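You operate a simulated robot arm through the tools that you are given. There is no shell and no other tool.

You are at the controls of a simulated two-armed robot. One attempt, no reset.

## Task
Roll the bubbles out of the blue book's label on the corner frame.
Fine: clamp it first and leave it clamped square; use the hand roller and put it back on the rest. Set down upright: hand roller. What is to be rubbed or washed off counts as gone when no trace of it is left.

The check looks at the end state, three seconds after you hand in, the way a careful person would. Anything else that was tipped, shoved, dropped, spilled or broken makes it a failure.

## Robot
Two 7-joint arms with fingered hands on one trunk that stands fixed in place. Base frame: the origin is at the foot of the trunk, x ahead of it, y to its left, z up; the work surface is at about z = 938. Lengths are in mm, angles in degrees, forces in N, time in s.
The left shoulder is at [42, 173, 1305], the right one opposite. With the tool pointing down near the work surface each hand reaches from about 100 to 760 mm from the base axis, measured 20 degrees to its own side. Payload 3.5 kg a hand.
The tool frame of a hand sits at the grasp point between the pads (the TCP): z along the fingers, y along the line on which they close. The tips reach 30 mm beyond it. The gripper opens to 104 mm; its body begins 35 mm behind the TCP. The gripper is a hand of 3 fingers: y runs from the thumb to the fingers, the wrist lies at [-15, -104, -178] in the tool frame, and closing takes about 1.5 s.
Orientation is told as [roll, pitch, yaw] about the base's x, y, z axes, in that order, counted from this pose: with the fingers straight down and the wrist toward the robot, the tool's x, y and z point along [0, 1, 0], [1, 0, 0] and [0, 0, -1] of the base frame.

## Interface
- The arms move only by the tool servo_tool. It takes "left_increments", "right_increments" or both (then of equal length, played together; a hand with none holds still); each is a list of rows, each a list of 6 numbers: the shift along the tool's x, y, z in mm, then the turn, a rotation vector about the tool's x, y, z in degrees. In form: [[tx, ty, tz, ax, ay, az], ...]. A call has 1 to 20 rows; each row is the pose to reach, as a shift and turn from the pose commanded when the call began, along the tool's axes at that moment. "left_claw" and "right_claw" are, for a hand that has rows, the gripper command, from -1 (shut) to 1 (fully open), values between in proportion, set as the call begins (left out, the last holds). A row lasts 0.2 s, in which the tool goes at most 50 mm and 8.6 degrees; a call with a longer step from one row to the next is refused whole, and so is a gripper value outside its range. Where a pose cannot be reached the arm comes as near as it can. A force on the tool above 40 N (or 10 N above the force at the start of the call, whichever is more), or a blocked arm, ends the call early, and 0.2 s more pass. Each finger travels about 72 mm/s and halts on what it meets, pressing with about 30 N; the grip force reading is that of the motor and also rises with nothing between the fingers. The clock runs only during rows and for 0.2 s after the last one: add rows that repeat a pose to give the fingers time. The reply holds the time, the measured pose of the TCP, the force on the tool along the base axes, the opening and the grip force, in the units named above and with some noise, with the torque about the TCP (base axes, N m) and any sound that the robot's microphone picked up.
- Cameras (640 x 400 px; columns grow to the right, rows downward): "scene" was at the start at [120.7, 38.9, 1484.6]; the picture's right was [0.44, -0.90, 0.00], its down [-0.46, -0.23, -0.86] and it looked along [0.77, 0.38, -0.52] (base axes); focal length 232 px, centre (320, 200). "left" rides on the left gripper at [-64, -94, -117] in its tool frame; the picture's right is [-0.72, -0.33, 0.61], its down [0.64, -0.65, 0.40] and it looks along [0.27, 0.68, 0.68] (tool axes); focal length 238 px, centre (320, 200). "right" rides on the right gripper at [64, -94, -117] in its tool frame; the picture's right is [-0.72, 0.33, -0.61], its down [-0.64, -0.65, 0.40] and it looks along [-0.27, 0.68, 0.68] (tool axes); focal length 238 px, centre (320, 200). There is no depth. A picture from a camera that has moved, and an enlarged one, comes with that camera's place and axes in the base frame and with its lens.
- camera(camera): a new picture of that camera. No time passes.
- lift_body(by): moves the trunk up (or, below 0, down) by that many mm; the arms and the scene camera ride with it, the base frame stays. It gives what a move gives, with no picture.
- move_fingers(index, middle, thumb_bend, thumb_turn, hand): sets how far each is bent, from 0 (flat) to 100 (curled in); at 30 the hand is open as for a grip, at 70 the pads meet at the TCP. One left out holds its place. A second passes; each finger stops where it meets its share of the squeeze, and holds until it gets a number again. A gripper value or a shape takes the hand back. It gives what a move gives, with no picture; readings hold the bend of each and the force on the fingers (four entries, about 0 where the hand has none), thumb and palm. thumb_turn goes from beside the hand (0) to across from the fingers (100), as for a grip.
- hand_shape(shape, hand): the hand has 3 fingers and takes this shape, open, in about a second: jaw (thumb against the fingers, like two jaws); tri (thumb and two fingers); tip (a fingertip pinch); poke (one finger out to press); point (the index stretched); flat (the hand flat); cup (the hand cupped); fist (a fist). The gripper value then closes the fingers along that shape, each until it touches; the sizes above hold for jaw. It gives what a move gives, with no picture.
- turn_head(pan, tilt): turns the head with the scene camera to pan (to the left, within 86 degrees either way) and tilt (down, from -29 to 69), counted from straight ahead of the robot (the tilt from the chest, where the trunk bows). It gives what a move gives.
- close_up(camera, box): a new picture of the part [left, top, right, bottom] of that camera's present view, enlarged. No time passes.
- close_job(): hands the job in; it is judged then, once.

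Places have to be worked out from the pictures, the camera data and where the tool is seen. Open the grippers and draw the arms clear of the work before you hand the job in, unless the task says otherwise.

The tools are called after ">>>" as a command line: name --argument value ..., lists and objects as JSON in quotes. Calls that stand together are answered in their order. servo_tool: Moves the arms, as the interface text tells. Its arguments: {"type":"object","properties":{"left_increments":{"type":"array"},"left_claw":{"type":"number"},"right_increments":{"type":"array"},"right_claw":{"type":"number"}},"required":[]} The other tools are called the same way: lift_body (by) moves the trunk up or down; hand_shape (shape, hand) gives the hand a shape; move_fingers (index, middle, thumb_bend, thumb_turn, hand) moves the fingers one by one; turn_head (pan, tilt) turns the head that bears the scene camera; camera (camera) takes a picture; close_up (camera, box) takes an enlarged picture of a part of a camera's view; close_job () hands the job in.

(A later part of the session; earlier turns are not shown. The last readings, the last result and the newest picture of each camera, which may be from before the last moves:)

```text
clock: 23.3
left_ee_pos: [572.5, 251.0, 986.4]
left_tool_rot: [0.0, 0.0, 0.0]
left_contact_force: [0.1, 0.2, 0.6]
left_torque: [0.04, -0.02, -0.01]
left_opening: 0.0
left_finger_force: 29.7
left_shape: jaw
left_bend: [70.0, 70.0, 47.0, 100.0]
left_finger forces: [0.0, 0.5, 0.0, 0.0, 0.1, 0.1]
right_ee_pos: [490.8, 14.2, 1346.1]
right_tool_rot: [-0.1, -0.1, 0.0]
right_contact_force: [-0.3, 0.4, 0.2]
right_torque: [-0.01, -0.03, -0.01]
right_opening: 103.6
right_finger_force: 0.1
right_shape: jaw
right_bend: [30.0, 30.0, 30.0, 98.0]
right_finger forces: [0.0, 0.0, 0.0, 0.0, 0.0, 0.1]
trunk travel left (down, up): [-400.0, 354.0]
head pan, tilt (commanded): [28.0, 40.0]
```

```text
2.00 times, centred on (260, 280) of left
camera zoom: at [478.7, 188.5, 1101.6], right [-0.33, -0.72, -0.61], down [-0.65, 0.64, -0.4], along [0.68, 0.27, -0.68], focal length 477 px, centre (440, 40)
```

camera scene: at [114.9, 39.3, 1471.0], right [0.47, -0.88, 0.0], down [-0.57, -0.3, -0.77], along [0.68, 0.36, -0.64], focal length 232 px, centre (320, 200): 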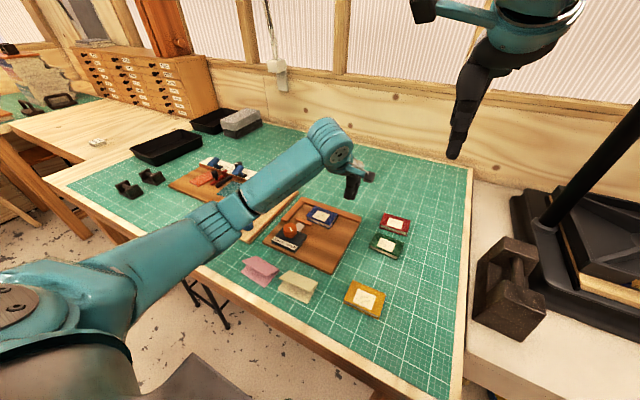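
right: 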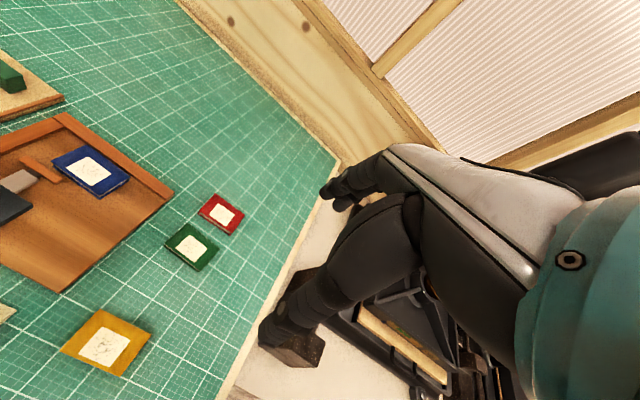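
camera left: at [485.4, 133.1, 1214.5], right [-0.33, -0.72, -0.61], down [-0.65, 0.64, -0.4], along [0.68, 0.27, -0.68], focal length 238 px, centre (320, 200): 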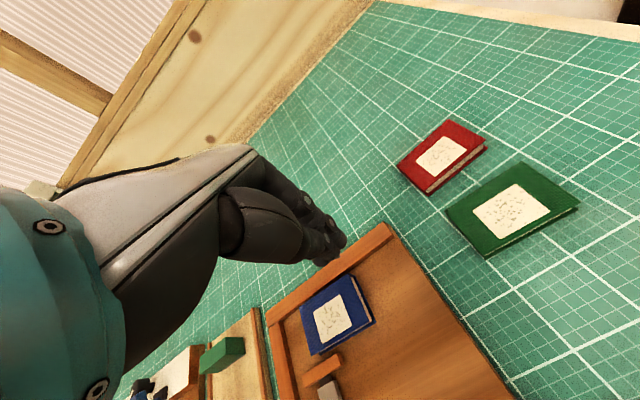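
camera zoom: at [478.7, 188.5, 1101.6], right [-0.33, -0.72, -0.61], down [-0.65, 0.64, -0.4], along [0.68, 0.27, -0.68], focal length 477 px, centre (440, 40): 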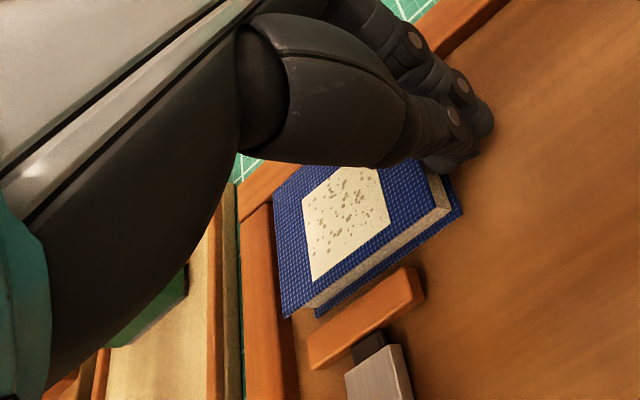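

Nearly touching the left fence. I continue with 1.5 mm steps.

>>> servo_tool --left_increments '[[1.5, 0, 0, 0, 0, 0], [3, 0, 0, 0, 0, 0], [4.5, 0, 0, 0, 0, 0]]'

>>> close_up --camera "left" --box '[180, 230, 360, 370]'

```text
clock: 24.1
left_ee_pos: [571.8, 256.1, 986.0]
left_tool_rot: [0.1, 0.0, 0.0]
left_contact_force: [0.1, 0.0, 0.1]
left_torque: [0.01, -0.01, 0.01]
left_opening: 0.0
left_finger_force: 29.8
left_shape: jaw
left_bend: [70.0, 70.0, 47.0, 100.0]
left_finger forces: [0.0, 0.1, 0.1, 0.0, 0.1, 0.0]
right_ee_pos: [490.6, 15.0, 1345.4]
right_tool_rot: [0.0, 0.1, -0.1]
right_contact_force: [0.5, 0.1, -0.7]
right_torque: [-0.01, -0.03, 0.03]
right_opening: 103.7
right_finger_force: 0.0
right_shape: jaw
right_bend: [30.0, 30.0, 30.0, 98.0]
right_finger forces: [0.0, 0.1, 0.0, 0.0, 0.0, 0.0]
trunk travel left (down, up): [-400.0, 354.0]
head pan, tilt (commanded): [28.0, 40.0]
```

```text
2.86 times, centred on (270, 300) of left
camera zoom: at [478.5, 193.3, 1101.8], right [-0.33, -0.72, -0.61], down [-0.65, 0.64, -0.4], along [0.68, 0.27, -0.68], focal length 681 px, centre (463, -86)
```

zoom: 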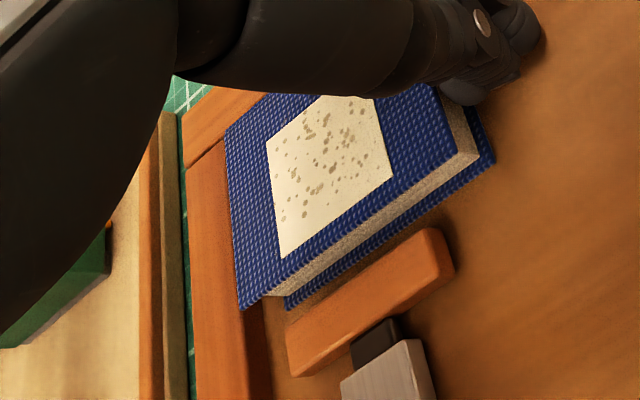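

The book's left edge looks close to flush with the left fence. I push another few mm until a clear force appears.

>>> servo_tool --left_increments '[[1, 0, 0, 0, 0, 0], [2, 0, 0, 0, 0, 0], [3, 0, 0, 0, 0, 0]]'

>>> close_up --camera "left" --box '[180, 230, 360, 370]'

```text
clock: 24.9
left_ee_pos: [572.2, 258.5, 986.6]
left_tool_rot: [0.0, 0.0, 0.1]
left_contact_force: [0.1, -0.6, -0.2]
left_torque: [-0.01, 0.0, 0.0]
left_opening: 0.0
left_finger_force: 30.2
left_shape: jaw
left_bend: [70.0, 70.0, 47.0, 100.0]
left_finger forces: [0.0, 0.1, 0.0, 0.1, 0.0, 0.0]
right_ee_pos: [490.3, 14.4, 1344.9]
right_tool_rot: [0.1, 0.0, 0.0]
right_contact_force: [0.1, 0.7, -0.1]
right_torque: [0.01, 0.01, 0.0]
right_opening: 103.4
right_finger_force: 0.1
right_shape: jaw
right_bend: [30.0, 30.0, 30.0, 98.0]
right_finger forces: [0.0, 0.0, 0.1, 0.0, 0.0, 0.0]
trunk travel left (down, up): [-400.0, 354.0]
head pan, tilt (commanded): [28.0, 40.0]
```

```text
2.86 times, centred on (270, 300) of left
camera zoom: at [479.3, 196.4, 1102.0], right [-0.33, -0.72, -0.61], down [-0.65, 0.64, -0.4], along [0.68, 0.27, -0.68], focal length 681 px, centre (463, -86)
```

zoom: 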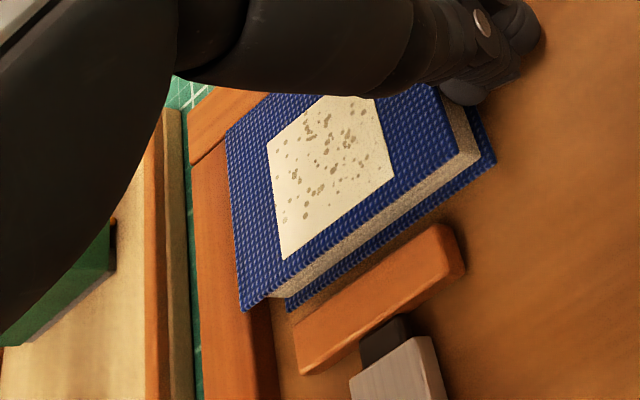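

Still moving freely with no contact force. I continue in 1 mm steps.

>>> servo_tool --left_increments '[[1, 0, 0, 0, 0, 0], [2, 0, 0, 0, 0, 0], [3, 0, 0, 0, 0, 0], [4, 0, 0, 0, 0, 0]]'

>>> close_up --camera "left" --box '[180, 230, 360, 370]'

>>> close_up --camera "scene" --box '[276, 175, 376, 240]'

```text
clock: 25.9
left_ee_pos: [572.0, 263.5, 986.4]
left_tool_rot: [0.0, 0.0, 0.1]
left_contact_force: [-0.5, -0.5, 0.2]
left_torque: [0.02, 0.0, -0.01]
left_opening: 0.0
left_finger_force: 30.3
left_shape: jaw
left_bend: [70.0, 70.0, 47.0, 100.0]
left_finger forces: [0.1, 0.3, 0.1, 0.0, 0.0, 0.1]
right_ee_pos: [490.5, 13.7, 1345.9]
right_tool_rot: [0.0, -0.1, 0.1]
right_contact_force: [0.1, -0.1, -0.1]
right_torque: [0.01, 0.03, -0.02]
right_opening: 103.4
right_finger_force: 0.0
right_shape: jaw
right_bend: [30.0, 30.0, 30.0, 98.0]
right_finger forces: [0.0, 0.0, 0.0, 0.0, 0.0, 0.1]
trunk travel left (down, up): [-400.0, 354.0]
head pan, tilt (commanded): [28.0, 40.0]
```

```text
2.86 times, centred on (270, 300) of left
camera zoom: at [478.8, 200.4, 1101.8], right [-0.33, -0.72, -0.61], down [-0.65, 0.64, -0.4], along [0.68, 0.27, -0.68], focal length 681 px, centre (463, -86)
```

zoom: 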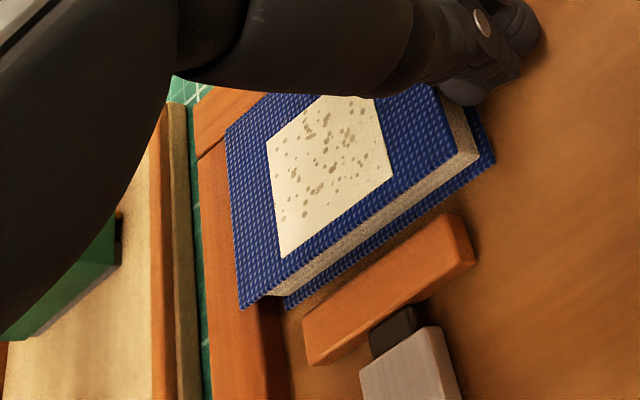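

```text
6.15 times, centred on (326, 208) of scene
camera zoom: at [114.8, 39.2, 1470.9], right [0.47, -0.88, 0.0], down [-0.57, -0.3, -0.77], along [0.68, 0.36, -0.64], focal length 1430 px, centre (283, 154)
```

zoom: 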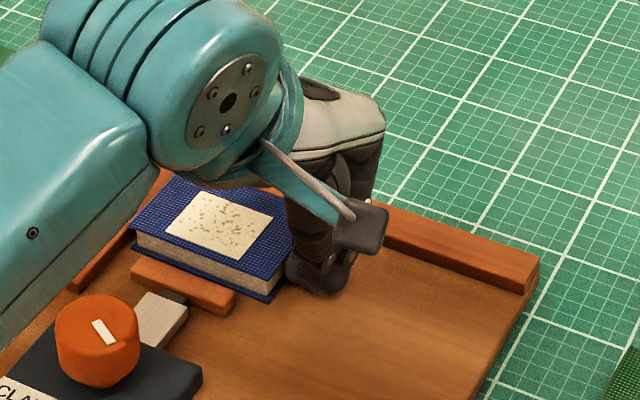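

The book's near-left corner still seems a few mm short of the fence; I keep on in 1 mm steps.

>>> servo_tool --left_increments '[[1, 0, 0, 0, 0, 0], [2, 0, 0, 0, 0, 0], [3, 0, 0, 0, 0, 0], [4, 0, 0, 0, 0, 0]]'

>>> close_up --camera "left" --box '[180, 230, 360, 370]'

>>> close_up --camera "scene" --box '[276, 175, 376, 240]'

```text
clock: 26.9
left_ee_pos: [571.4, 267.3, 986.9]
left_tool_rot: [0.1, 0.0, 0.0]
left_contact_force: [-0.1, 0.1, -0.1]
left_torque: [-0.03, 0.01, 0.01]
left_opening: 0.2
left_finger_force: 30.6
left_shape: jaw
left_bend: [70.0, 70.0, 47.0, 100.0]
left_finger forces: [0.0, 0.3, 0.0, 0.1, 0.0, 0.1]
right_ee_pos: [489.5, 14.3, 1347.3]
right_tool_rot: [0.0, 0.0, 0.0]
right_contact_force: [-0.1, -0.2, -0.5]
right_torque: [0.02, 0.0, 0.01]
right_opening: 103.6
right_finger_force: 0.1
right_shape: jaw
right_bend: [30.0, 30.0, 30.0, 98.0]
right_finger forces: [0.0, 0.0, 0.1, 0.0, 0.0, 0.0]
trunk travel left (down, up): [-400.0, 354.0]
head pan, tilt (commanded): [28.0, 40.0]
```

```text
2.86 times, centred on (270, 300) of left
camera zoom: at [478.7, 204.0, 1102.0], right [-0.33, -0.72, -0.61], down [-0.65, 0.64, -0.4], along [0.68, 0.27, -0.68], focal length 681 px, centre (463, -86)
```

zoom: 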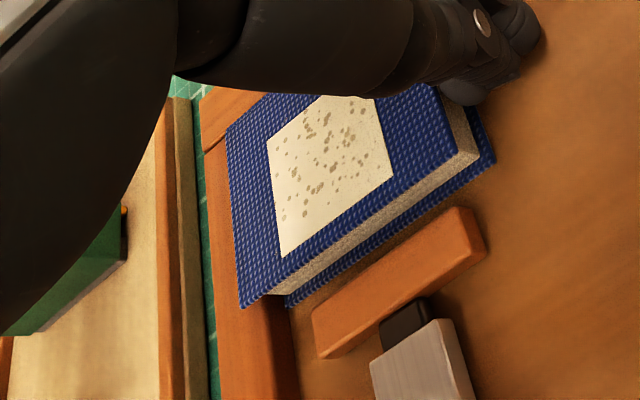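

```text
6.15 times, centred on (326, 208) of scene
camera zoom: at [114.8, 39.2, 1470.9], right [0.47, -0.88, 0.0], down [-0.57, -0.3, -0.77], along [0.68, 0.36, -0.64], focal length 1430 px, centre (283, 154)
```

zoom: 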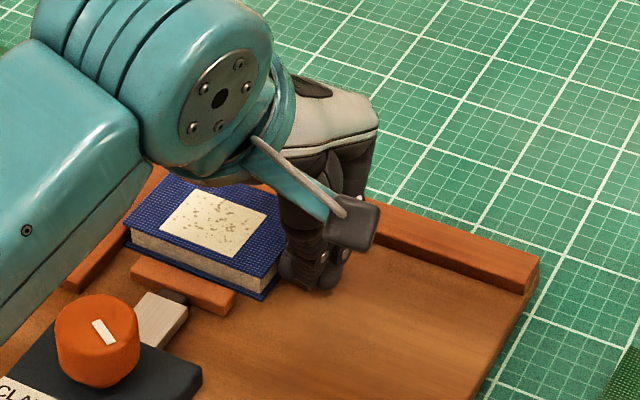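

Very close now. Continuing in 1 mm steps until force shows.

>>> servo_tool --left_increments '[[0.7, 0, 0, 0, 0, 0], [1.4, 0, 0, 0, 0, 0], [2.1, 0, 0, 0, 0, 0], [2.8, 0, 0, 0, 0, 0]]'

>>> close_up --camera "scene" --box '[276, 190, 326, 225]'

```text
clock: 27.9
left_ee_pos: [571.3, 268.7, 985.2]
left_tool_rot: [0.0, 0.0, -0.1]
left_contact_force: [0.7, -4.1, 0.7]
left_torque: [-0.06, -0.04, -0.08]
left_opening: 0.0
left_finger_force: 29.9
left_shape: jaw
left_bend: [70.0, 70.0, 47.0, 100.0]
left_finger forces: [0.0, 3.2, 0.0, 0.0, 0.0, 0.0]
right_ee_pos: [491.3, 13.6, 1346.4]
right_tool_rot: [-0.1, 0.1, -0.1]
right_contact_force: [-0.1, -0.9, -0.6]
right_torque: [0.0, 0.0, 0.07]
right_opening: 103.5
right_finger_force: 0.1
right_shape: jaw
right_bend: [30.0, 30.0, 30.0, 98.0]
right_finger forces: [0.0, 0.0, 0.1, 0.1, 0.1, 0.0]
trunk travel left (down, up): [-400.0, 354.0]
head pan, tilt (commanded): [28.0, 40.0]
```

```text
11.43 times, centred on (301, 208) of scene
camera zoom: at [114.8, 38.6, 1471.0], right [0.47, -0.88, 0.0], down [-0.57, -0.3, -0.77], along [0.68, 0.36, -0.64], focal length 2655 px, centre (537, 114)
```

zoom: 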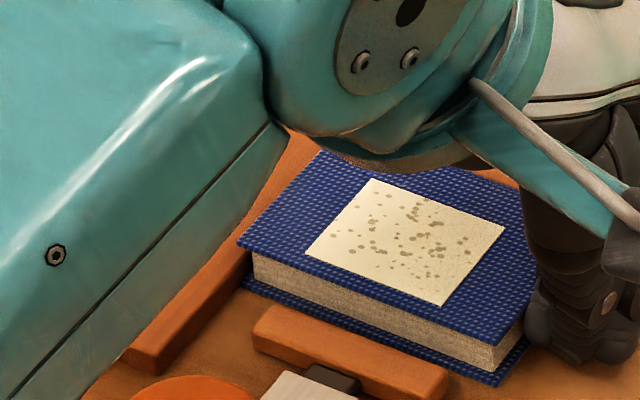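

Contact with the left fence: 4 N. I press 1.5 mm more to seat the book's left edge flush, then back off 25 mm to the right.

>>> servo_tool --left_increments '[[0.8, 0, 0, 0, 0, 0], [1.6, 0, 0, 0, 0, 0], [1.6, 0, 0, 0, 0, 0]]'

>>> servo_tool --left_increments '[[-3, 0, 0, 0, 0, 0], [-10, 0, 0, 0, 0, 0], [-18, 0, 0, 0, 0, 0], [-26, 0, 0, 0, 0, 0], [-26, 0, -20, 0, 0, 0], [-26, 0, -50, 0, 0, 0], [-26, 0, -90, 0, 0, 0], [-26, 0, -130, 0, 0, 0]]'

>>> close_up --camera "scene" --box '[256, 175, 356, 240]'

>>> camera --camera "left"

```text
clock: 28.7
left_ee_pos: [570.9, 269.0, 988.0]
left_tool_rot: [0.1, -0.1, 0.0]
left_contact_force: [2.2, -10.3, 3.8]
left_torque: [-0.12, -0.1, -0.13]
left_opening: 0.1
left_finger_force: 30.1
left_shape: jaw
left_bend: [70.0, 70.0, 47.0, 100.0]
left_finger forces: [0.1, 8.4, 0.0, 0.0, 0.0, 0.0]
right_ee_pos: [489.3, 13.6, 1345.7]
right_tool_rot: [0.1, 0.0, 0.0]
right_contact_force: [-0.1, 0.2, 0.8]
right_torque: [0.01, -0.01, -0.01]
right_opening: 103.7
right_finger_force: 0.0
right_shape: jaw
right_bend: [30.0, 30.0, 30.0, 98.0]
right_finger forces: [0.0, 0.1, 0.1, 0.1, 0.0, 0.0]
trunk travel left (down, up): [-400.0, 354.0]
head pan, tilt (commanded): [28.0, 40.0]
```

```text
clock: 30.5
left_ee_pos: [572.0, 245.0, 1116.6]
left_tool_rot: [0.0, 0.1, -0.1]
left_contact_force: [0.5, -0.1, 0.8]
left_torque: [0.01, 0.04, 0.0]
left_opening: 0.0
left_finger_force: 30.1
left_shape: jaw
left_bend: [70.0, 70.0, 47.0, 100.0]
left_finger forces: [0.0, 0.1, 0.0, 0.0, 0.0, 0.0]
right_ee_pos: [490.1, 15.3, 1346.2]
right_tool_rot: [0.0, 0.1, 0.0]
right_contact_force: [-0.6, -0.1, 0.9]
right_torque: [0.01, 0.01, 0.0]
right_opening: 104.0
right_finger_force: 0.1
right_shape: jaw
right_bend: [30.0, 30.0, 30.0, 98.0]
right_finger forces: [0.0, 0.0, 0.0, 0.0, 0.0, 0.0]
trunk travel left (down, up): [-400.0, 354.0]
head pan, tilt (commanded): [28.0, 40.0]
```

```text
6.15 times, centred on (306, 208) of scene
camera zoom: at [114.7, 39.2, 1471.0], right [0.47, -0.88, 0.0], down [-0.57, -0.3, -0.77], along [0.68, 0.36, -0.64], focal length 1430 px, centre (406, 154)
```

zoom: 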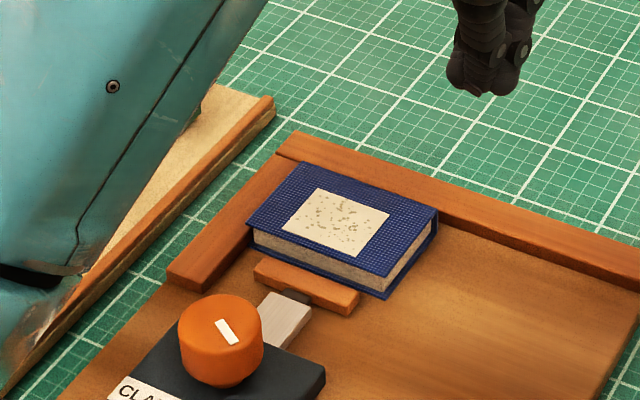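

```text
taken
camera left: at [479.4, 181.8, 1232.7], right [-0.33, -0.72, -0.61], down [-0.65, 0.64, -0.4], along [0.68, 0.27, -0.68], focal length 238 px, centre (320, 200)
```

left: 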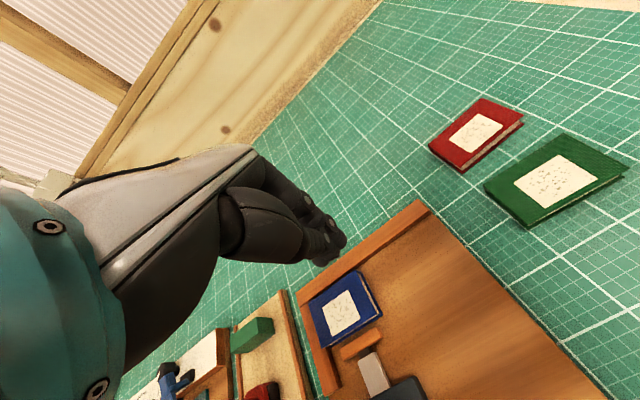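

The book now sits in the corner flush with the left fence. Next the clamp: I move the left hand over the knob at about (474, 325), opening the jaw to ~78 mm and yawing +54° so I can turn clockwise through to CLAMP.

>>> servo_tool --left_increments '[[11.4, -14, 0, 0, 0, -7.7], [22.9, -28, 0, 0, 0, -15.4], [34.3, -42, 0, 0, 0, -23.1], [45.7, -56, 0, 0, 0, -30.9], [57.1, -70, 0, 0, 0, -38.6], [68.6, -84, 0, 0, 0, -46.3], [80, -98, 0, 0, 0, -54], [80, -98, 0, 0, 0, -54]]' --left_claw 0.5

>>> camera --camera "scene"

>>> camera --camera "left"

```text
clock: 32.3
left_ee_pos: [473.6, 325.4, 1114.4]
left_tool_rot: [0.2, -0.1, 54.0]
left_contact_force: [0.6, -0.5, 0.3]
left_torque: [-0.01, -0.04, -0.01]
left_opening: 77.7
left_finger_force: 0.1
left_shape: jaw
left_bend: [27.0, 36.0, 54.0, 99.0]
left_finger forces: [0.1, 0.0, 0.0, 0.0, 0.1, 0.0]
right_ee_pos: [491.3, 15.0, 1345.5]
right_tool_rot: [0.0, 0.0, -0.1]
right_contact_force: [-0.5, -0.5, 0.5]
right_torque: [0.01, 0.0, 0.0]
right_opening: 103.6
right_finger_force: 0.1
right_shape: jaw
right_bend: [30.0, 30.0, 30.0, 98.0]
right_finger forces: [0.0, 0.0, 0.0, 0.1, 0.0, 0.0]
trunk travel left (down, up): [-400.0, 354.0]
head pan, tilt (commanded): [28.0, 40.0]
```

```text
taken
camera scene: at [115.1, 38.9, 1470.9], right [0.47, -0.88, 0.0], down [-0.57, -0.3, -0.77], along [0.68, 0.36, -0.64], focal length 232 px, centre (320, 200)
```

scene: 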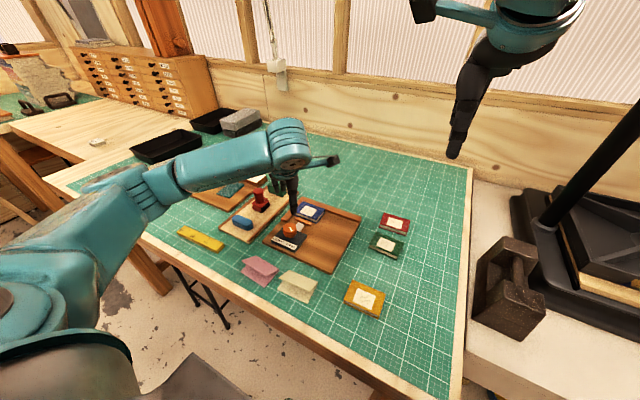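

```text
taken
camera left: at [471.5, 213.1, 1230.8], right [0.39, -0.69, -0.61], down [-0.9, -0.15, -0.4], along [0.18, 0.71, -0.68], focal length 238 px, centre (320, 200)
```

left: 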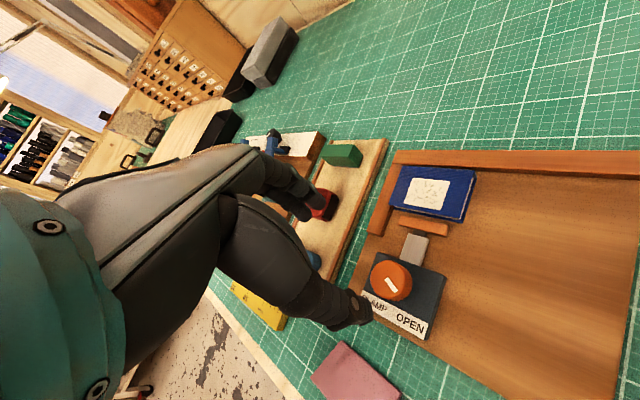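

The left camera now sees the frame well. I take close-ups to fix the knob position relative to the hand.

>>> close_up --camera "left" --box '[320, 220, 480, 350]'

>>> close_up --camera "scene" --box '[250, 150, 350, 260]'

```text
3.08 times, centred on (400, 285) of left
camera zoom: at [471.5, 213.1, 1230.8], right [0.39, -0.69, -0.61], down [-0.9, -0.15, -0.4], along [0.18, 0.71, -0.68], focal length 733 px, centre (74, -62)
```

zoom: 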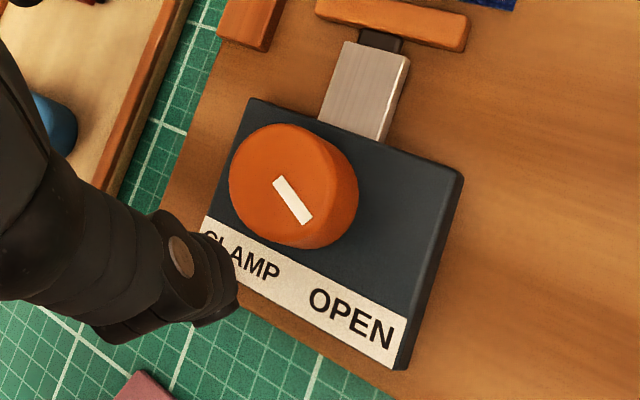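

```text
3.64 times, centred on (300, 205) of scene
camera zoom: at [115.1, 38.9, 1470.9], right [0.47, -0.88, 0.0], down [-0.57, -0.3, -0.77], along [0.68, 0.36, -0.64], focal length 845 px, centre (393, 182)
```

zoom: 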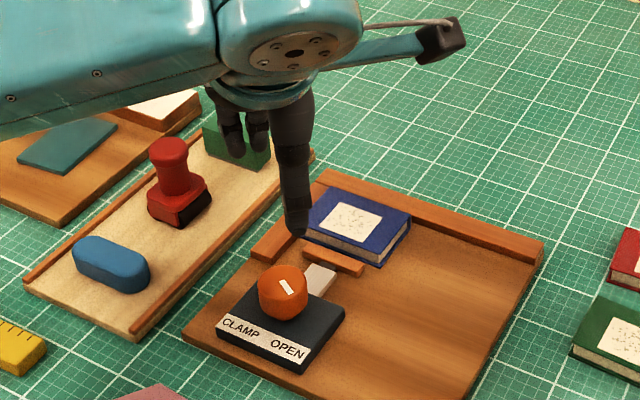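

Triangulating gives the knob top at about (470, 324.5, 994). I correct by (-3.5, -1) and descend to TCP z≈1004 (tips ≈974).

>>> servo_tool --left_increments '[[1.1, -1.5, 20, 0, 0, 0], [2.2, -2.9, 40, 0, 0, 0], [2.2, -2.9, 60, 0, 0, 0], [2.2, -2.9, 80, 0, 0, 0], [2.2, -2.9, 95, 0, 0, 0], [2.2, -2.9, 105, 0, 0, 0], [2.2, -2.9, 110, 0, 0, 0], [2.2, -2.9, 110, 0, 0, 0]]'

>>> close_up --camera "left" --box '[240, 160, 440, 320]'

>>> close_up --camera "scene" --box '[260, 185, 330, 255]'

```text
clock: 34.1
left_ee_pos: [469.8, 324.5, 1006.9]
left_tool_rot: [-0.1, -0.1, 53.9]
left_contact_force: [0.2, -0.4, -0.3]
left_torque: [0.0, 0.0, 0.0]
left_opening: 78.2
left_finger_force: 0.1
left_shape: jaw
left_bend: [27.0, 36.0, 54.0, 99.0]
left_finger forces: [0.0, 0.1, 0.1, 0.0, 0.0, 0.1]
right_ee_pos: [491.3, 15.0, 1345.2]
right_tool_rot: [0.1, 0.0, 0.0]
right_contact_force: [0.5, 0.1, 0.0]
right_torque: [0.0, -0.02, 0.02]
right_opening: 103.5
right_finger_force: 0.0
right_shape: jaw
right_bend: [30.0, 30.0, 30.0, 98.0]
right_finger forces: [0.0, 0.0, 0.1, 0.0, 0.1, 0.0]
trunk travel left (down, up): [-400.0, 354.0]
head pan, tilt (commanded): [28.0, 40.0]
```

```text
2.50 times, centred on (340, 240) of left
camera zoom: at [467.3, 211.3, 1122.1], right [0.39, -0.69, -0.61], down [-0.9, -0.15, -0.4], along [0.18, 0.71, -0.68], focal length 596 px, centre (270, 100)
```

zoom: 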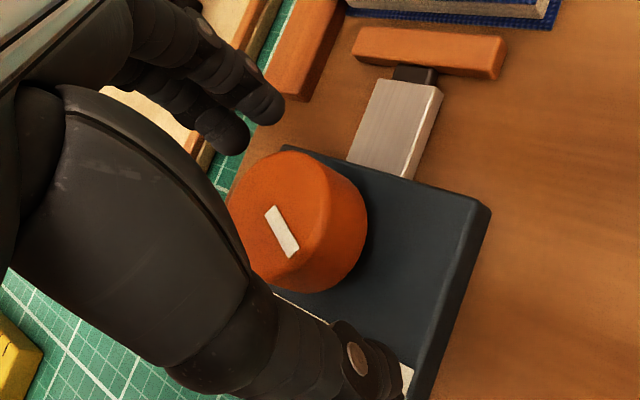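

```text
5.71 times, centred on (295, 220) of scene
camera zoom: at [114.8, 39.3, 1470.9], right [0.47, -0.88, 0.0], down [-0.57, -0.3, -0.77], along [0.68, 0.36, -0.64], focal length 1327 px, centre (463, 86)
```

zoom: 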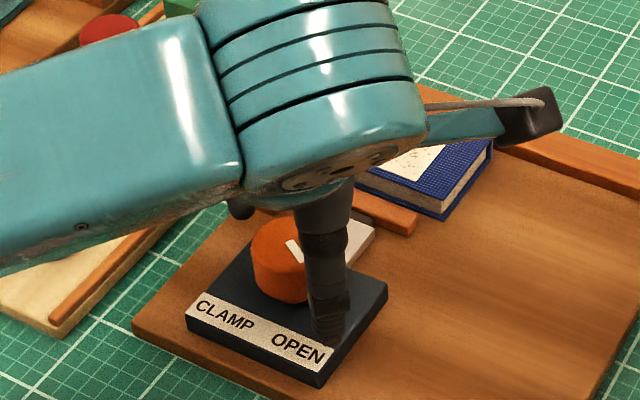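

The knob sits between the thumb (near right) and fingers (far left). I lower 9 mm more with small steps, watching for contact.

>>> servo_tool --left_increments '[[0, 0, 3, 0, 0, 0], [0, 0, 6, 0, 0, 0], [0, 0, 9, 0, 0, 0], [0, 0, 9, 0, 0, 0]]'

>>> close_up --camera "left" --box '[240, 160, 440, 320]'

```text
clock: 35.1
left_ee_pos: [468.8, 324.4, 996.6]
left_tool_rot: [0.0, 0.0, 53.9]
left_contact_force: [0.6, 0.6, 0.1]
left_torque: [-0.01, 0.02, 0.01]
left_opening: 78.2
left_finger_force: 0.1
left_shape: jaw
left_bend: [27.0, 36.0, 54.0, 99.0]
left_finger forces: [0.0, 0.1, 0.0, 0.0, 0.0, 0.0]
right_ee_pos: [489.7, 14.9, 1346.0]
right_tool_rot: [0.1, 0.0, 0.0]
right_contact_force: [0.4, 0.0, 0.2]
right_torque: [-0.02, -0.02, -0.01]
right_opening: 103.5
right_finger_force: 0.1
right_shape: jaw
right_bend: [30.0, 30.0, 30.0, 98.0]
right_finger forces: [0.1, 0.0, 0.1, 0.0, 0.0, 0.0]
trunk travel left (down, up): [-400.0, 354.0]
head pan, tilt (commanded): [28.0, 40.0]
```

```text
2.50 times, centred on (340, 240) of left
camera zoom: at [467.1, 211.7, 1112.2], right [0.39, -0.69, -0.61], down [-0.9, -0.15, -0.4], along [0.18, 0.71, -0.68], focal length 596 px, centre (270, 100)
```

zoom: 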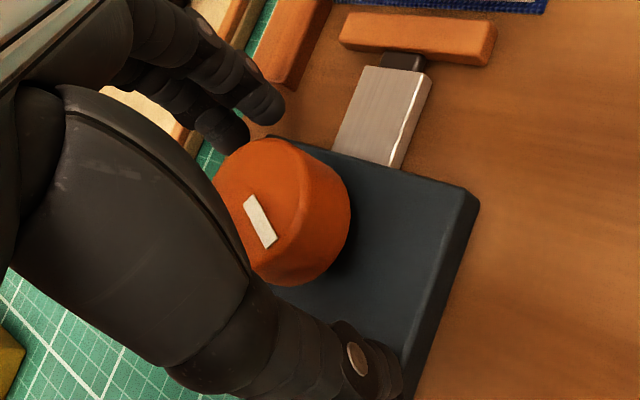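

Alignment looks good with no contact. I close the jaw on the knob.

>>> servo_tool --left_increments '[[0, 0, 0, 0, 0, 0], [0, 0, 0, 0, 0, 0], [0, 0, 0, 0, 0, 0], [0, 0, 0, 0, 0, 0], [0, 0, 0, 0, 0, 0], [0, 0, 0, 0, 0, 0], [0, 0, 0, 0, 0, 0]]' --left_claw -1

>>> close_up --camera "left" --box '[240, 160, 440, 320]'

>>> close_up --camera "scene" --box '[260, 185, 330, 255]'

```text
clock: 36.7
left_ee_pos: [468.9, 323.8, 995.5]
left_tool_rot: [0.1, 0.3, 54.1]
left_contact_force: [-3.1, -2.8, -13.9]
left_torque: [-0.16, 0.08, 0.0]
left_opening: 28.9
left_finger_force: 29.6
left_shape: jaw
left_bend: [74.0, 57.0, 74.0, 100.0]
left_finger forces: [16.7, 8.4, 0.0, 0.0, 28.7, 0.0]
right_ee_pos: [492.0, 15.7, 1344.4]
right_tool_rot: [0.0, 0.0, 0.0]
right_contact_force: [-0.4, 0.4, 0.2]
right_torque: [-0.01, -0.04, 0.01]
right_opening: 103.7
right_finger_force: 0.1
right_shape: jaw
right_bend: [30.0, 30.0, 30.0, 98.0]
right_finger forces: [0.0, 0.0, 0.0, 0.0, 0.1, 0.0]
trunk travel left (down, up): [-400.0, 354.0]
head pan, tilt (commanded): [28.0, 40.0]
```

```text
2.50 times, centred on (340, 240) of left
camera zoom: at [467.2, 211.7, 1111.1], right [0.39, -0.69, -0.61], down [-0.9, -0.15, -0.4], along [0.18, 0.71, -0.68], focal length 596 px, centre (270, 100)
```

zoom: 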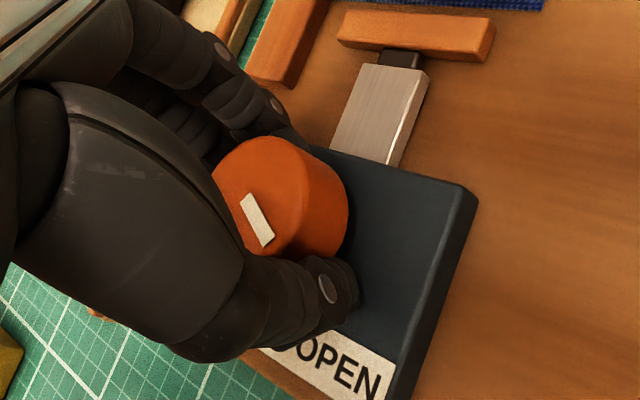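

```text
5.71 times, centred on (295, 220) of scene
camera zoom: at [115.6, 39.7, 1470.8], right [0.47, -0.88, 0.0], down [-0.57, -0.3, -0.77], along [0.68, 0.36, -0.64], focal length 1327 px, centre (463, 86)
```

zoom: 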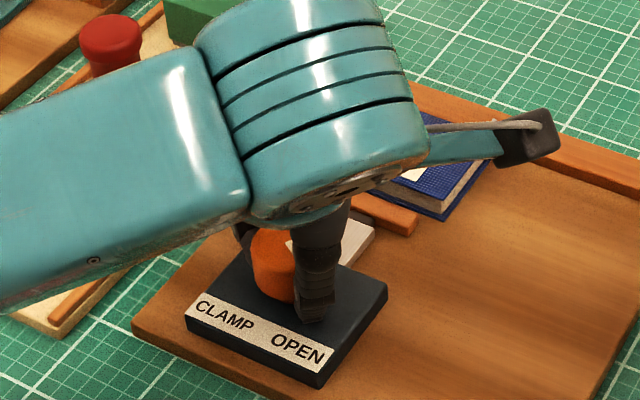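

The knob is gripped. I now turn it clockwise (positive about tool z), first 48°.

>>> servo_tool --left_increments '[[0, 0, 0, 0, 0, 6], [0, 0, 0, 0, 0, 12], [0, 0, 0, 0, 0, 18], [0, 0, 0, 0, 0, 24], [0, 0, 0, 0, 0, 30], [0, 0, 0, 0, 0, 36], [0, 0, 0, 0, 0, 42], [0, 0, 0, 0, 0, 48]]'

>>> camera --camera "left"

>>> close_up --camera "scene" --box '[260, 185, 330, 255]'

```text
clock: 38.5
left_ee_pos: [469.1, 324.8, 995.5]
left_tool_rot: [0.0, 0.2, 5.9]
left_contact_force: [-7.7, 0.1, -19.0]
left_torque: [0.0, 0.25, 0.07]
left_opening: 28.2
left_finger_force: 29.6
left_shape: jaw
left_bend: [74.0, 58.0, 74.0, 100.0]
left_finger forces: [17.8, 9.4, 0.0, 0.0, 31.2, 0.0]
right_ee_pos: [490.8, 17.3, 1346.2]
right_tool_rot: [0.0, 0.0, 0.0]
right_contact_force: [-0.2, -1.1, -1.0]
right_torque: [0.0, 0.0, 0.0]
right_opening: 103.8
right_finger_force: 0.1
right_shape: jaw
right_bend: [30.0, 30.0, 30.0, 98.0]
right_finger forces: [0.0, 0.0, 0.1, 0.1, 0.1, 0.0]
trunk travel left (down, up): [-400.0, 354.0]
head pan, tilt (commanded): [28.0, 40.0]
```

```text
taken
camera left: at [384.1, 252.9, 1111.6], right [-0.25, -0.75, -0.61], down [-0.72, 0.57, -0.4], along [0.65, 0.34, -0.68], focal length 238 px, centre (320, 200)
```

left: 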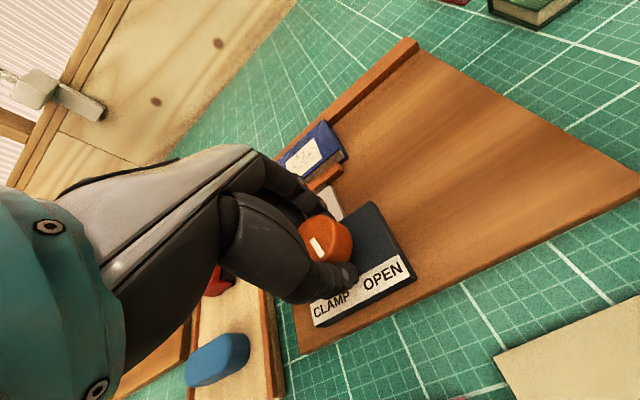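

```text
5.71 times, centred on (295, 220) of scene
camera zoom: at [115.3, 40.4, 1470.8], right [0.47, -0.88, 0.0], down [-0.57, -0.3, -0.77], along [0.68, 0.36, -0.64], focal length 1327 px, centre (463, 86)
```

zoom: 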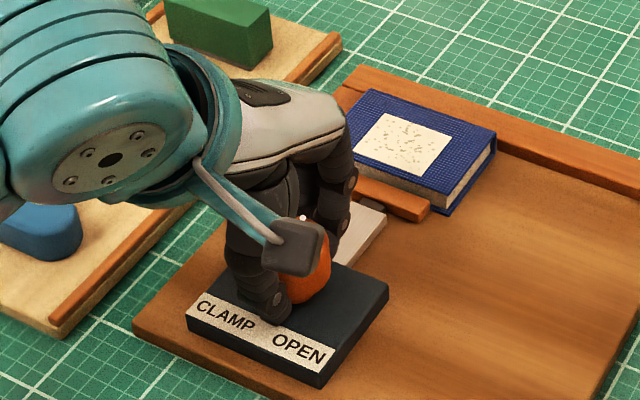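

The knob appears to turn with the hand. I check a close-up before going on.

>>> close_up --camera "left" --box '[240, 160, 440, 320]'

>>> close_up --camera "scene" --box '[285, 195, 335, 230]'

```text
2.50 times, centred on (340, 240) of left
camera zoom: at [384.1, 252.9, 1111.6], right [-0.25, -0.75, -0.61], down [-0.72, 0.57, -0.4], along [0.65, 0.34, -0.68], focal length 596 px, centre (270, 100)
```

zoom: 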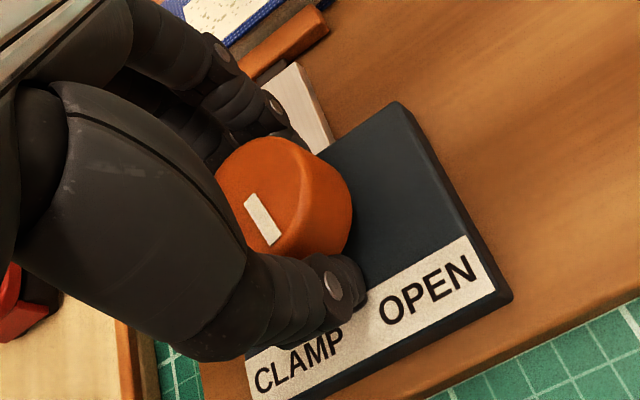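

```text
11.43 times, centred on (310, 212) of scene
camera zoom: at [115.3, 40.4, 1470.8], right [0.47, -0.88, 0.0], down [-0.57, -0.3, -0.77], along [0.68, 0.36, -0.64], focal length 2655 px, centre (434, 57)
```

zoom: 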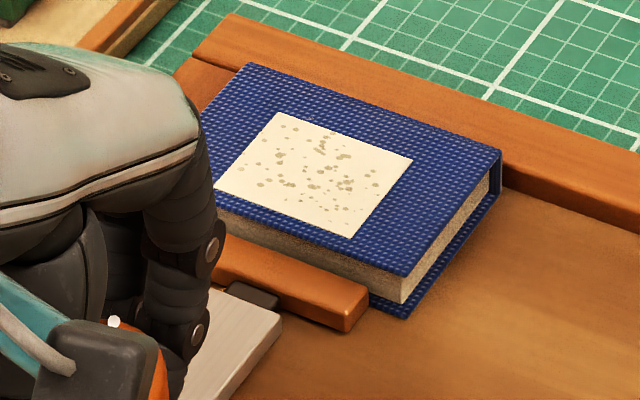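

The knob follows the hand and the clamp bar has advanced toward the book. I turn another 36° clockwise.

>>> servo_tool --left_increments '[[0, 0, 0, 0, 0, 6], [0, 0, 0, 0, 0, 12], [0, 0, 0, 0, 0, 18], [0, 0, 0, 0, 0, 24], [0, 0, 0, 0, 0, 30], [0, 0, 0, 0, 0, 36]]'

>>> close_up --camera "left" --box '[240, 160, 440, 320]'

>>> close_up --camera "scene" --box '[270, 185, 340, 235]'

```text
clock: 39.9
left_ee_pos: [469.6, 325.5, 996.0]
left_tool_rot: [-0.2, 0.2, -30.1]
left_contact_force: [-4.2, 2.2, -19.5]
left_torque: [0.11, 0.21, 0.07]
left_opening: 28.2
left_finger_force: 29.8
left_shape: jaw
left_bend: [74.0, 58.0, 74.0, 100.0]
left_finger forces: [18.9, 9.7, 0.0, 0.0, 29.6, 0.0]
right_ee_pos: [491.9, 15.6, 1344.4]
right_tool_rot: [0.0, 0.0, 0.0]
right_contact_force: [0.5, -0.3, 0.1]
right_torque: [0.01, -0.03, -0.01]
right_opening: 103.5
right_finger_force: 0.1
right_shape: jaw
right_bend: [30.0, 30.0, 30.0, 98.0]
right_finger forces: [0.0, 0.0, 0.0, 0.1, 0.1, 0.1]
trunk travel left (down, up): [-400.0, 354.0]
head pan, tilt (commanded): [28.0, 40.0]
```

```text
2.50 times, centred on (340, 240) of left
camera zoom: at [357.7, 318.4, 1111.5], right [-0.64, -0.46, -0.61], down [-0.24, 0.88, -0.4], along [0.72, -0.11, -0.68], focal length 596 px, centre (270, 100)
```

zoom: 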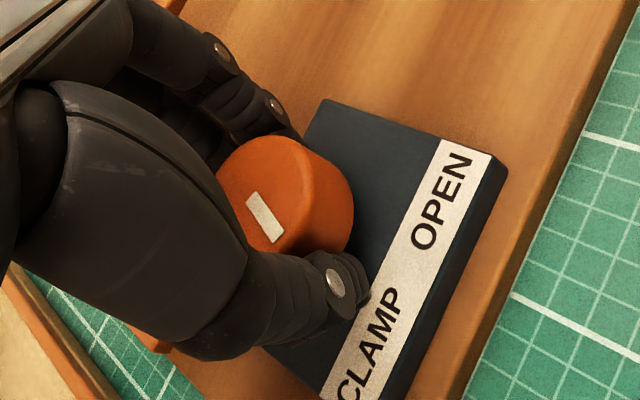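

```text
8.00 times, centred on (305, 210) of scene
camera zoom: at [115.7, 40.7, 1470.8], right [0.47, -0.88, 0.0], down [-0.57, -0.3, -0.77], along [0.68, 0.36, -0.64], focal length 1858 px, centre (440, 120)
```

zoom: 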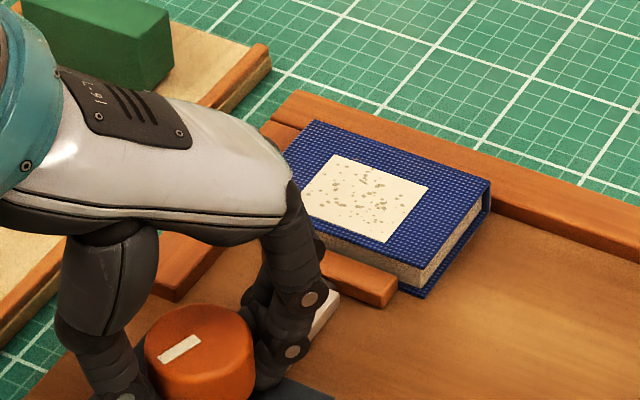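

84° turned, torque still low; the bar is close to the book. I turn another 24° toward CLAMP.

>>> servo_tool --left_increments '[[0, 0, 0, 0, 0, 5], [0, 0, 0, 0, 0, 10], [0, 0, 0, 0, 0, 15], [0, 0, 0, 0, 0, 20], [0, 0, 0, 0, 0, 24]]'

>>> close_up --camera "left" --box '[240, 160, 440, 320]'

>>> close_up --camera "scene" --box '[270, 185, 340, 235]'

```text
clock: 41.1
left_ee_pos: [469.9, 325.5, 994.7]
left_tool_rot: [0.0, 0.0, -54.1]
left_contact_force: [-5.1, 1.8, -21.5]
left_torque: [0.14, 0.17, 0.07]
left_opening: 28.0
left_finger_force: 30.2
left_shape: jaw
left_bend: [74.0, 58.0, 74.0, 100.0]
left_finger forces: [19.3, 9.3, 0.0, 0.0, 29.0, 0.1]
right_ee_pos: [491.4, 15.6, 1345.6]
right_tool_rot: [-0.1, 0.0, 0.0]
right_contact_force: [-1.0, -0.6, 0.2]
right_torque: [-0.01, -0.01, -0.01]
right_opening: 103.4
right_finger_force: 0.0
right_shape: jaw
right_bend: [30.0, 30.0, 30.0, 98.0]
right_finger forces: [0.0, 0.0, 0.0, 0.0, 0.0, 0.0]
trunk travel left (down, up): [-400.0, 354.0]
head pan, tilt (commanded): [28.0, 40.0]
```

```text
2.50 times, centred on (340, 240) of left
camera zoom: at [364.6, 365.2, 1111.5], right [-0.78, -0.16, -0.61], down [0.13, 0.9, -0.41], along [0.62, -0.4, -0.68], focal length 596 px, centre (270, 100)
```

zoom: 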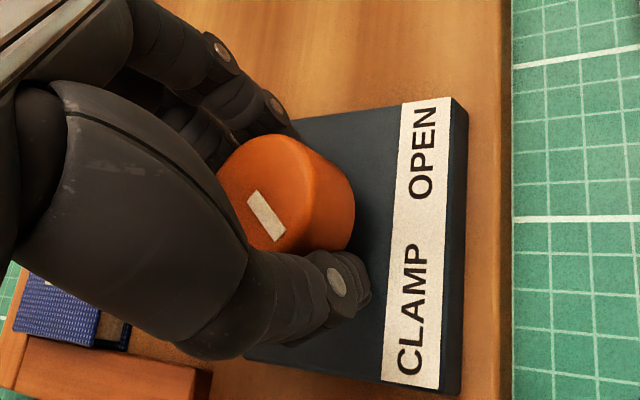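

```text
8.00 times, centred on (305, 210) of scene
camera zoom: at [115.7, 40.8, 1470.7], right [0.47, -0.88, 0.0], down [-0.57, -0.3, -0.77], along [0.68, 0.36, -0.64], focal length 1858 px, centre (440, 120)
```

zoom: 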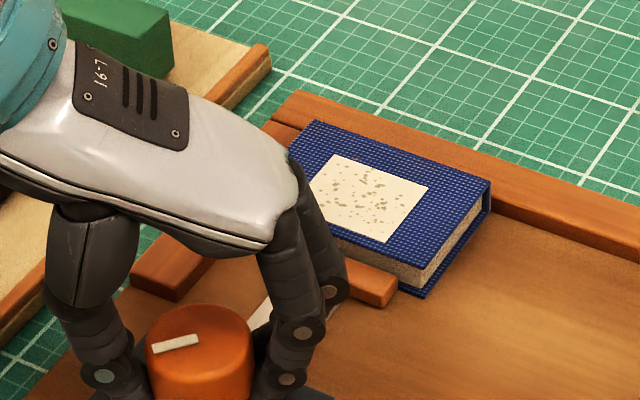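

The pointer now points toward CLAMP. I look closely at the bar against the book before deciding whether it is fully home.

>>> close_up --camera "scene" --box '[300, 200, 336, 226]'

>>> camera --camera "right"

>>> camera --camera "left"

```text
15.38 times, centred on (318, 213) of scene
camera zoom: at [115.7, 40.8, 1470.7], right [0.47, -0.88, 0.0], down [-0.57, -0.3, -0.77], along [0.68, 0.36, -0.64], focal length 3574 px, centre (351, 0)
```

zoom: 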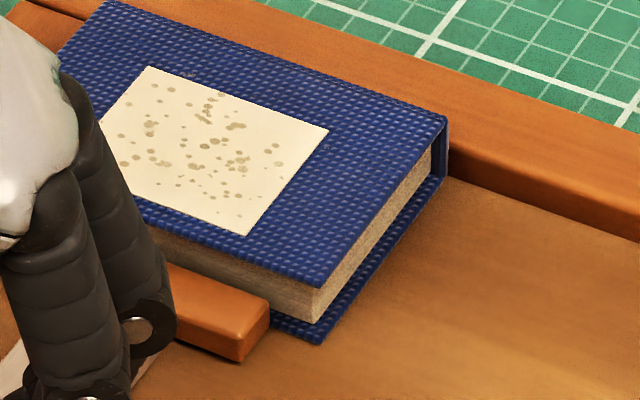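

```text
taken
camera right: at [397.3, 79.7, 1461.8], right [0.33, -0.72, 0.61], down [-0.65, -0.64, -0.4], along [0.68, -0.27, -0.68], focal length 238 px, centre (320, 200)
```

right: 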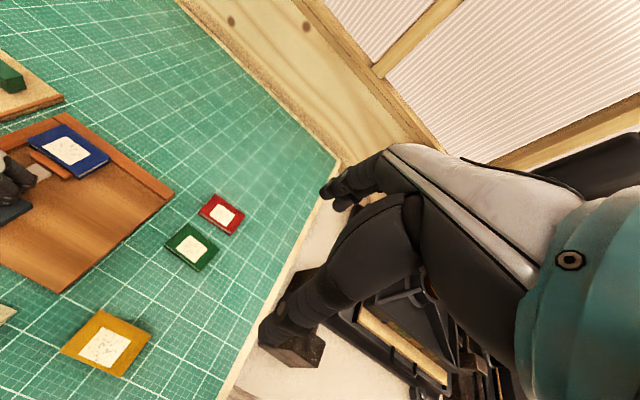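

```text
taken
camera left: at [364.6, 365.2, 1111.5], right [-0.78, -0.16, -0.61], down [0.13, 0.9, -0.41], along [0.62, -0.4, -0.68], focal length 238 px, centre (320, 200)
```

left: 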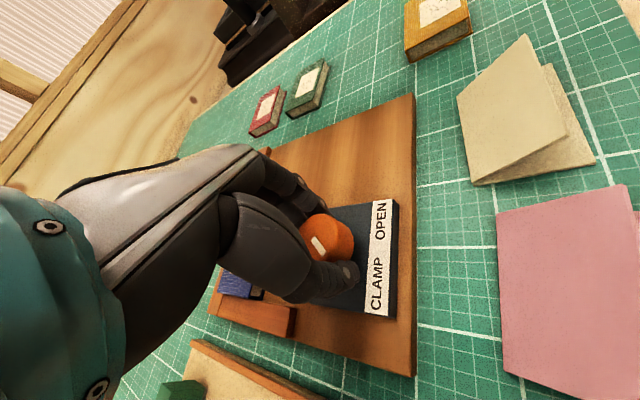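

The right camera sees the frame from another side; I enlarge that.

>>> close_up --camera "right" --box '[0, 105, 120, 205]'

```text
4.00 times, centred on (60, 155) of right
camera zoom: at [397.3, 79.7, 1461.8], right [0.33, -0.72, 0.61], down [-0.65, -0.64, -0.4], along [0.68, -0.27, -0.68], focal length 953 px, centre (1360, 380)
```

zoom: 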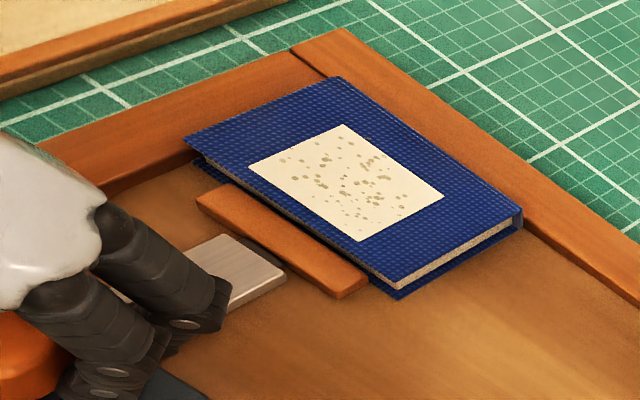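

The bar rests against the book. I turn a little further (10°) to find the clamp's stop by torque.

>>> servo_tool --left_increments '[[0, 0, 0, 0, 0, 3.5], [0, 0, 0, 0, 0, 7], [0, 0, 0, 0, 0, 10], [0, 0, 0, 0, 0, 10]]'

>>> close_up --camera "right" --box '[0, 105, 120, 205]'

>>> close_up --camera "scene" --box '[270, 185, 340, 235]'

>>> close_up --camera "left" --box '[240, 160, 440, 320]'

```text
clock: 42.1
left_ee_pos: [469.7, 325.7, 995.4]
left_tool_rot: [-0.2, 0.0, -64.1]
left_contact_force: [-4.9, 0.1, -23.0]
left_torque: [0.11, 0.11, 0.0]
left_opening: 27.5
left_finger_force: 29.5
left_shape: jaw
left_bend: [74.0, 58.0, 74.0, 100.0]
left_finger forces: [20.3, 9.3, 0.0, 0.0, 28.6, 0.1]
right_ee_pos: [492.0, 15.3, 1344.1]
right_tool_rot: [0.0, 0.2, -0.1]
right_contact_force: [1.3, 0.5, 1.0]
right_torque: [-0.02, 0.0, 0.01]
right_opening: 103.6
right_finger_force: 0.0
right_shape: jaw
right_bend: [30.0, 30.0, 30.0, 98.0]
right_finger forces: [0.0, 0.1, 0.1, 0.0, 0.1, 0.1]
trunk travel left (down, up): [-400.0, 354.0]
head pan, tilt (commanded): [28.0, 40.0]
```

```text
4.00 times, centred on (60, 155) of right
camera zoom: at [397.5, 79.5, 1461.8], right [0.33, -0.72, 0.61], down [-0.65, -0.64, -0.4], along [0.68, -0.27, -0.68], focal length 953 px, centre (1360, 380)
```

zoom: 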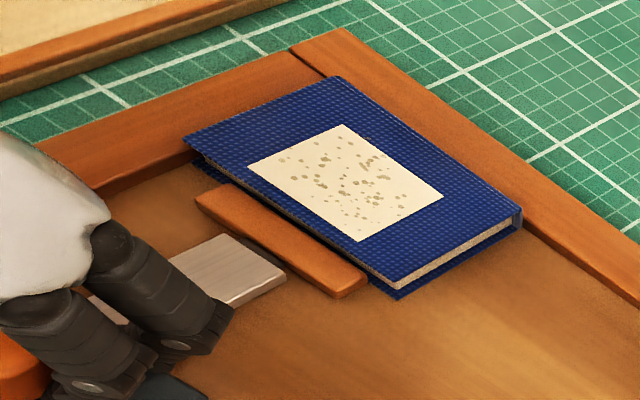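

```text
8.00 times, centred on (305, 210) of scene
camera zoom: at [115.9, 40.6, 1470.7], right [0.47, -0.88, 0.0], down [-0.57, -0.3, -0.77], along [0.68, 0.36, -0.64], focal length 1858 px, centre (440, 120)
```

zoom: 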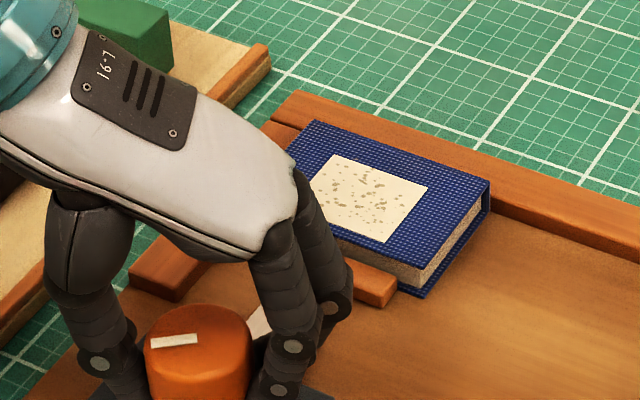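

```text
2.50 times, centred on (340, 240) of left
camera zoom: at [373.2, 383.2, 1111.7], right [-0.79, -0.02, -0.61], down [0.29, 0.87, -0.41], along [0.54, -0.5, -0.68], focal length 596 px, centre (270, 100)
```

zoom: 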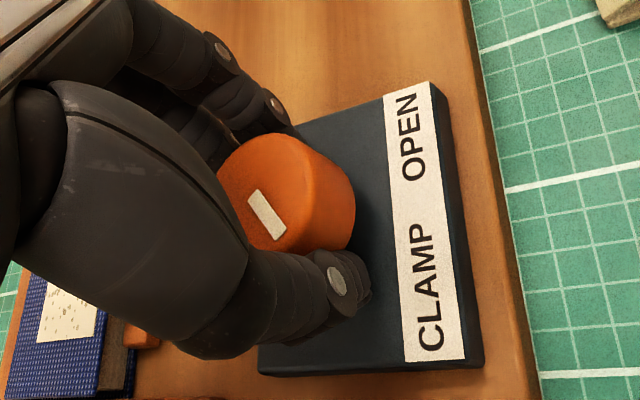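

I zoom in on the pointer mark to see whether the knob still turned or has reached a stop.

>>> close_up --camera "scene" --box '[284, 220, 308, 238]'

```text
16.00 times, centred on (296, 229) of scene
camera zoom: at [115.9, 40.6, 1470.7], right [0.47, -0.88, 0.0], down [-0.57, -0.3, -0.77], along [0.68, 0.36, -0.64], focal length 3717 px, centre (704, -264)
```

zoom: 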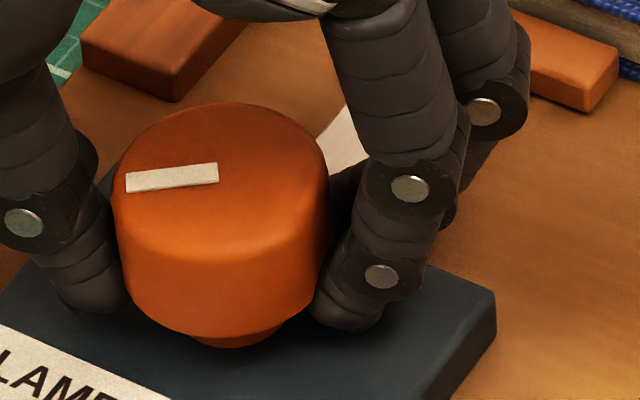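

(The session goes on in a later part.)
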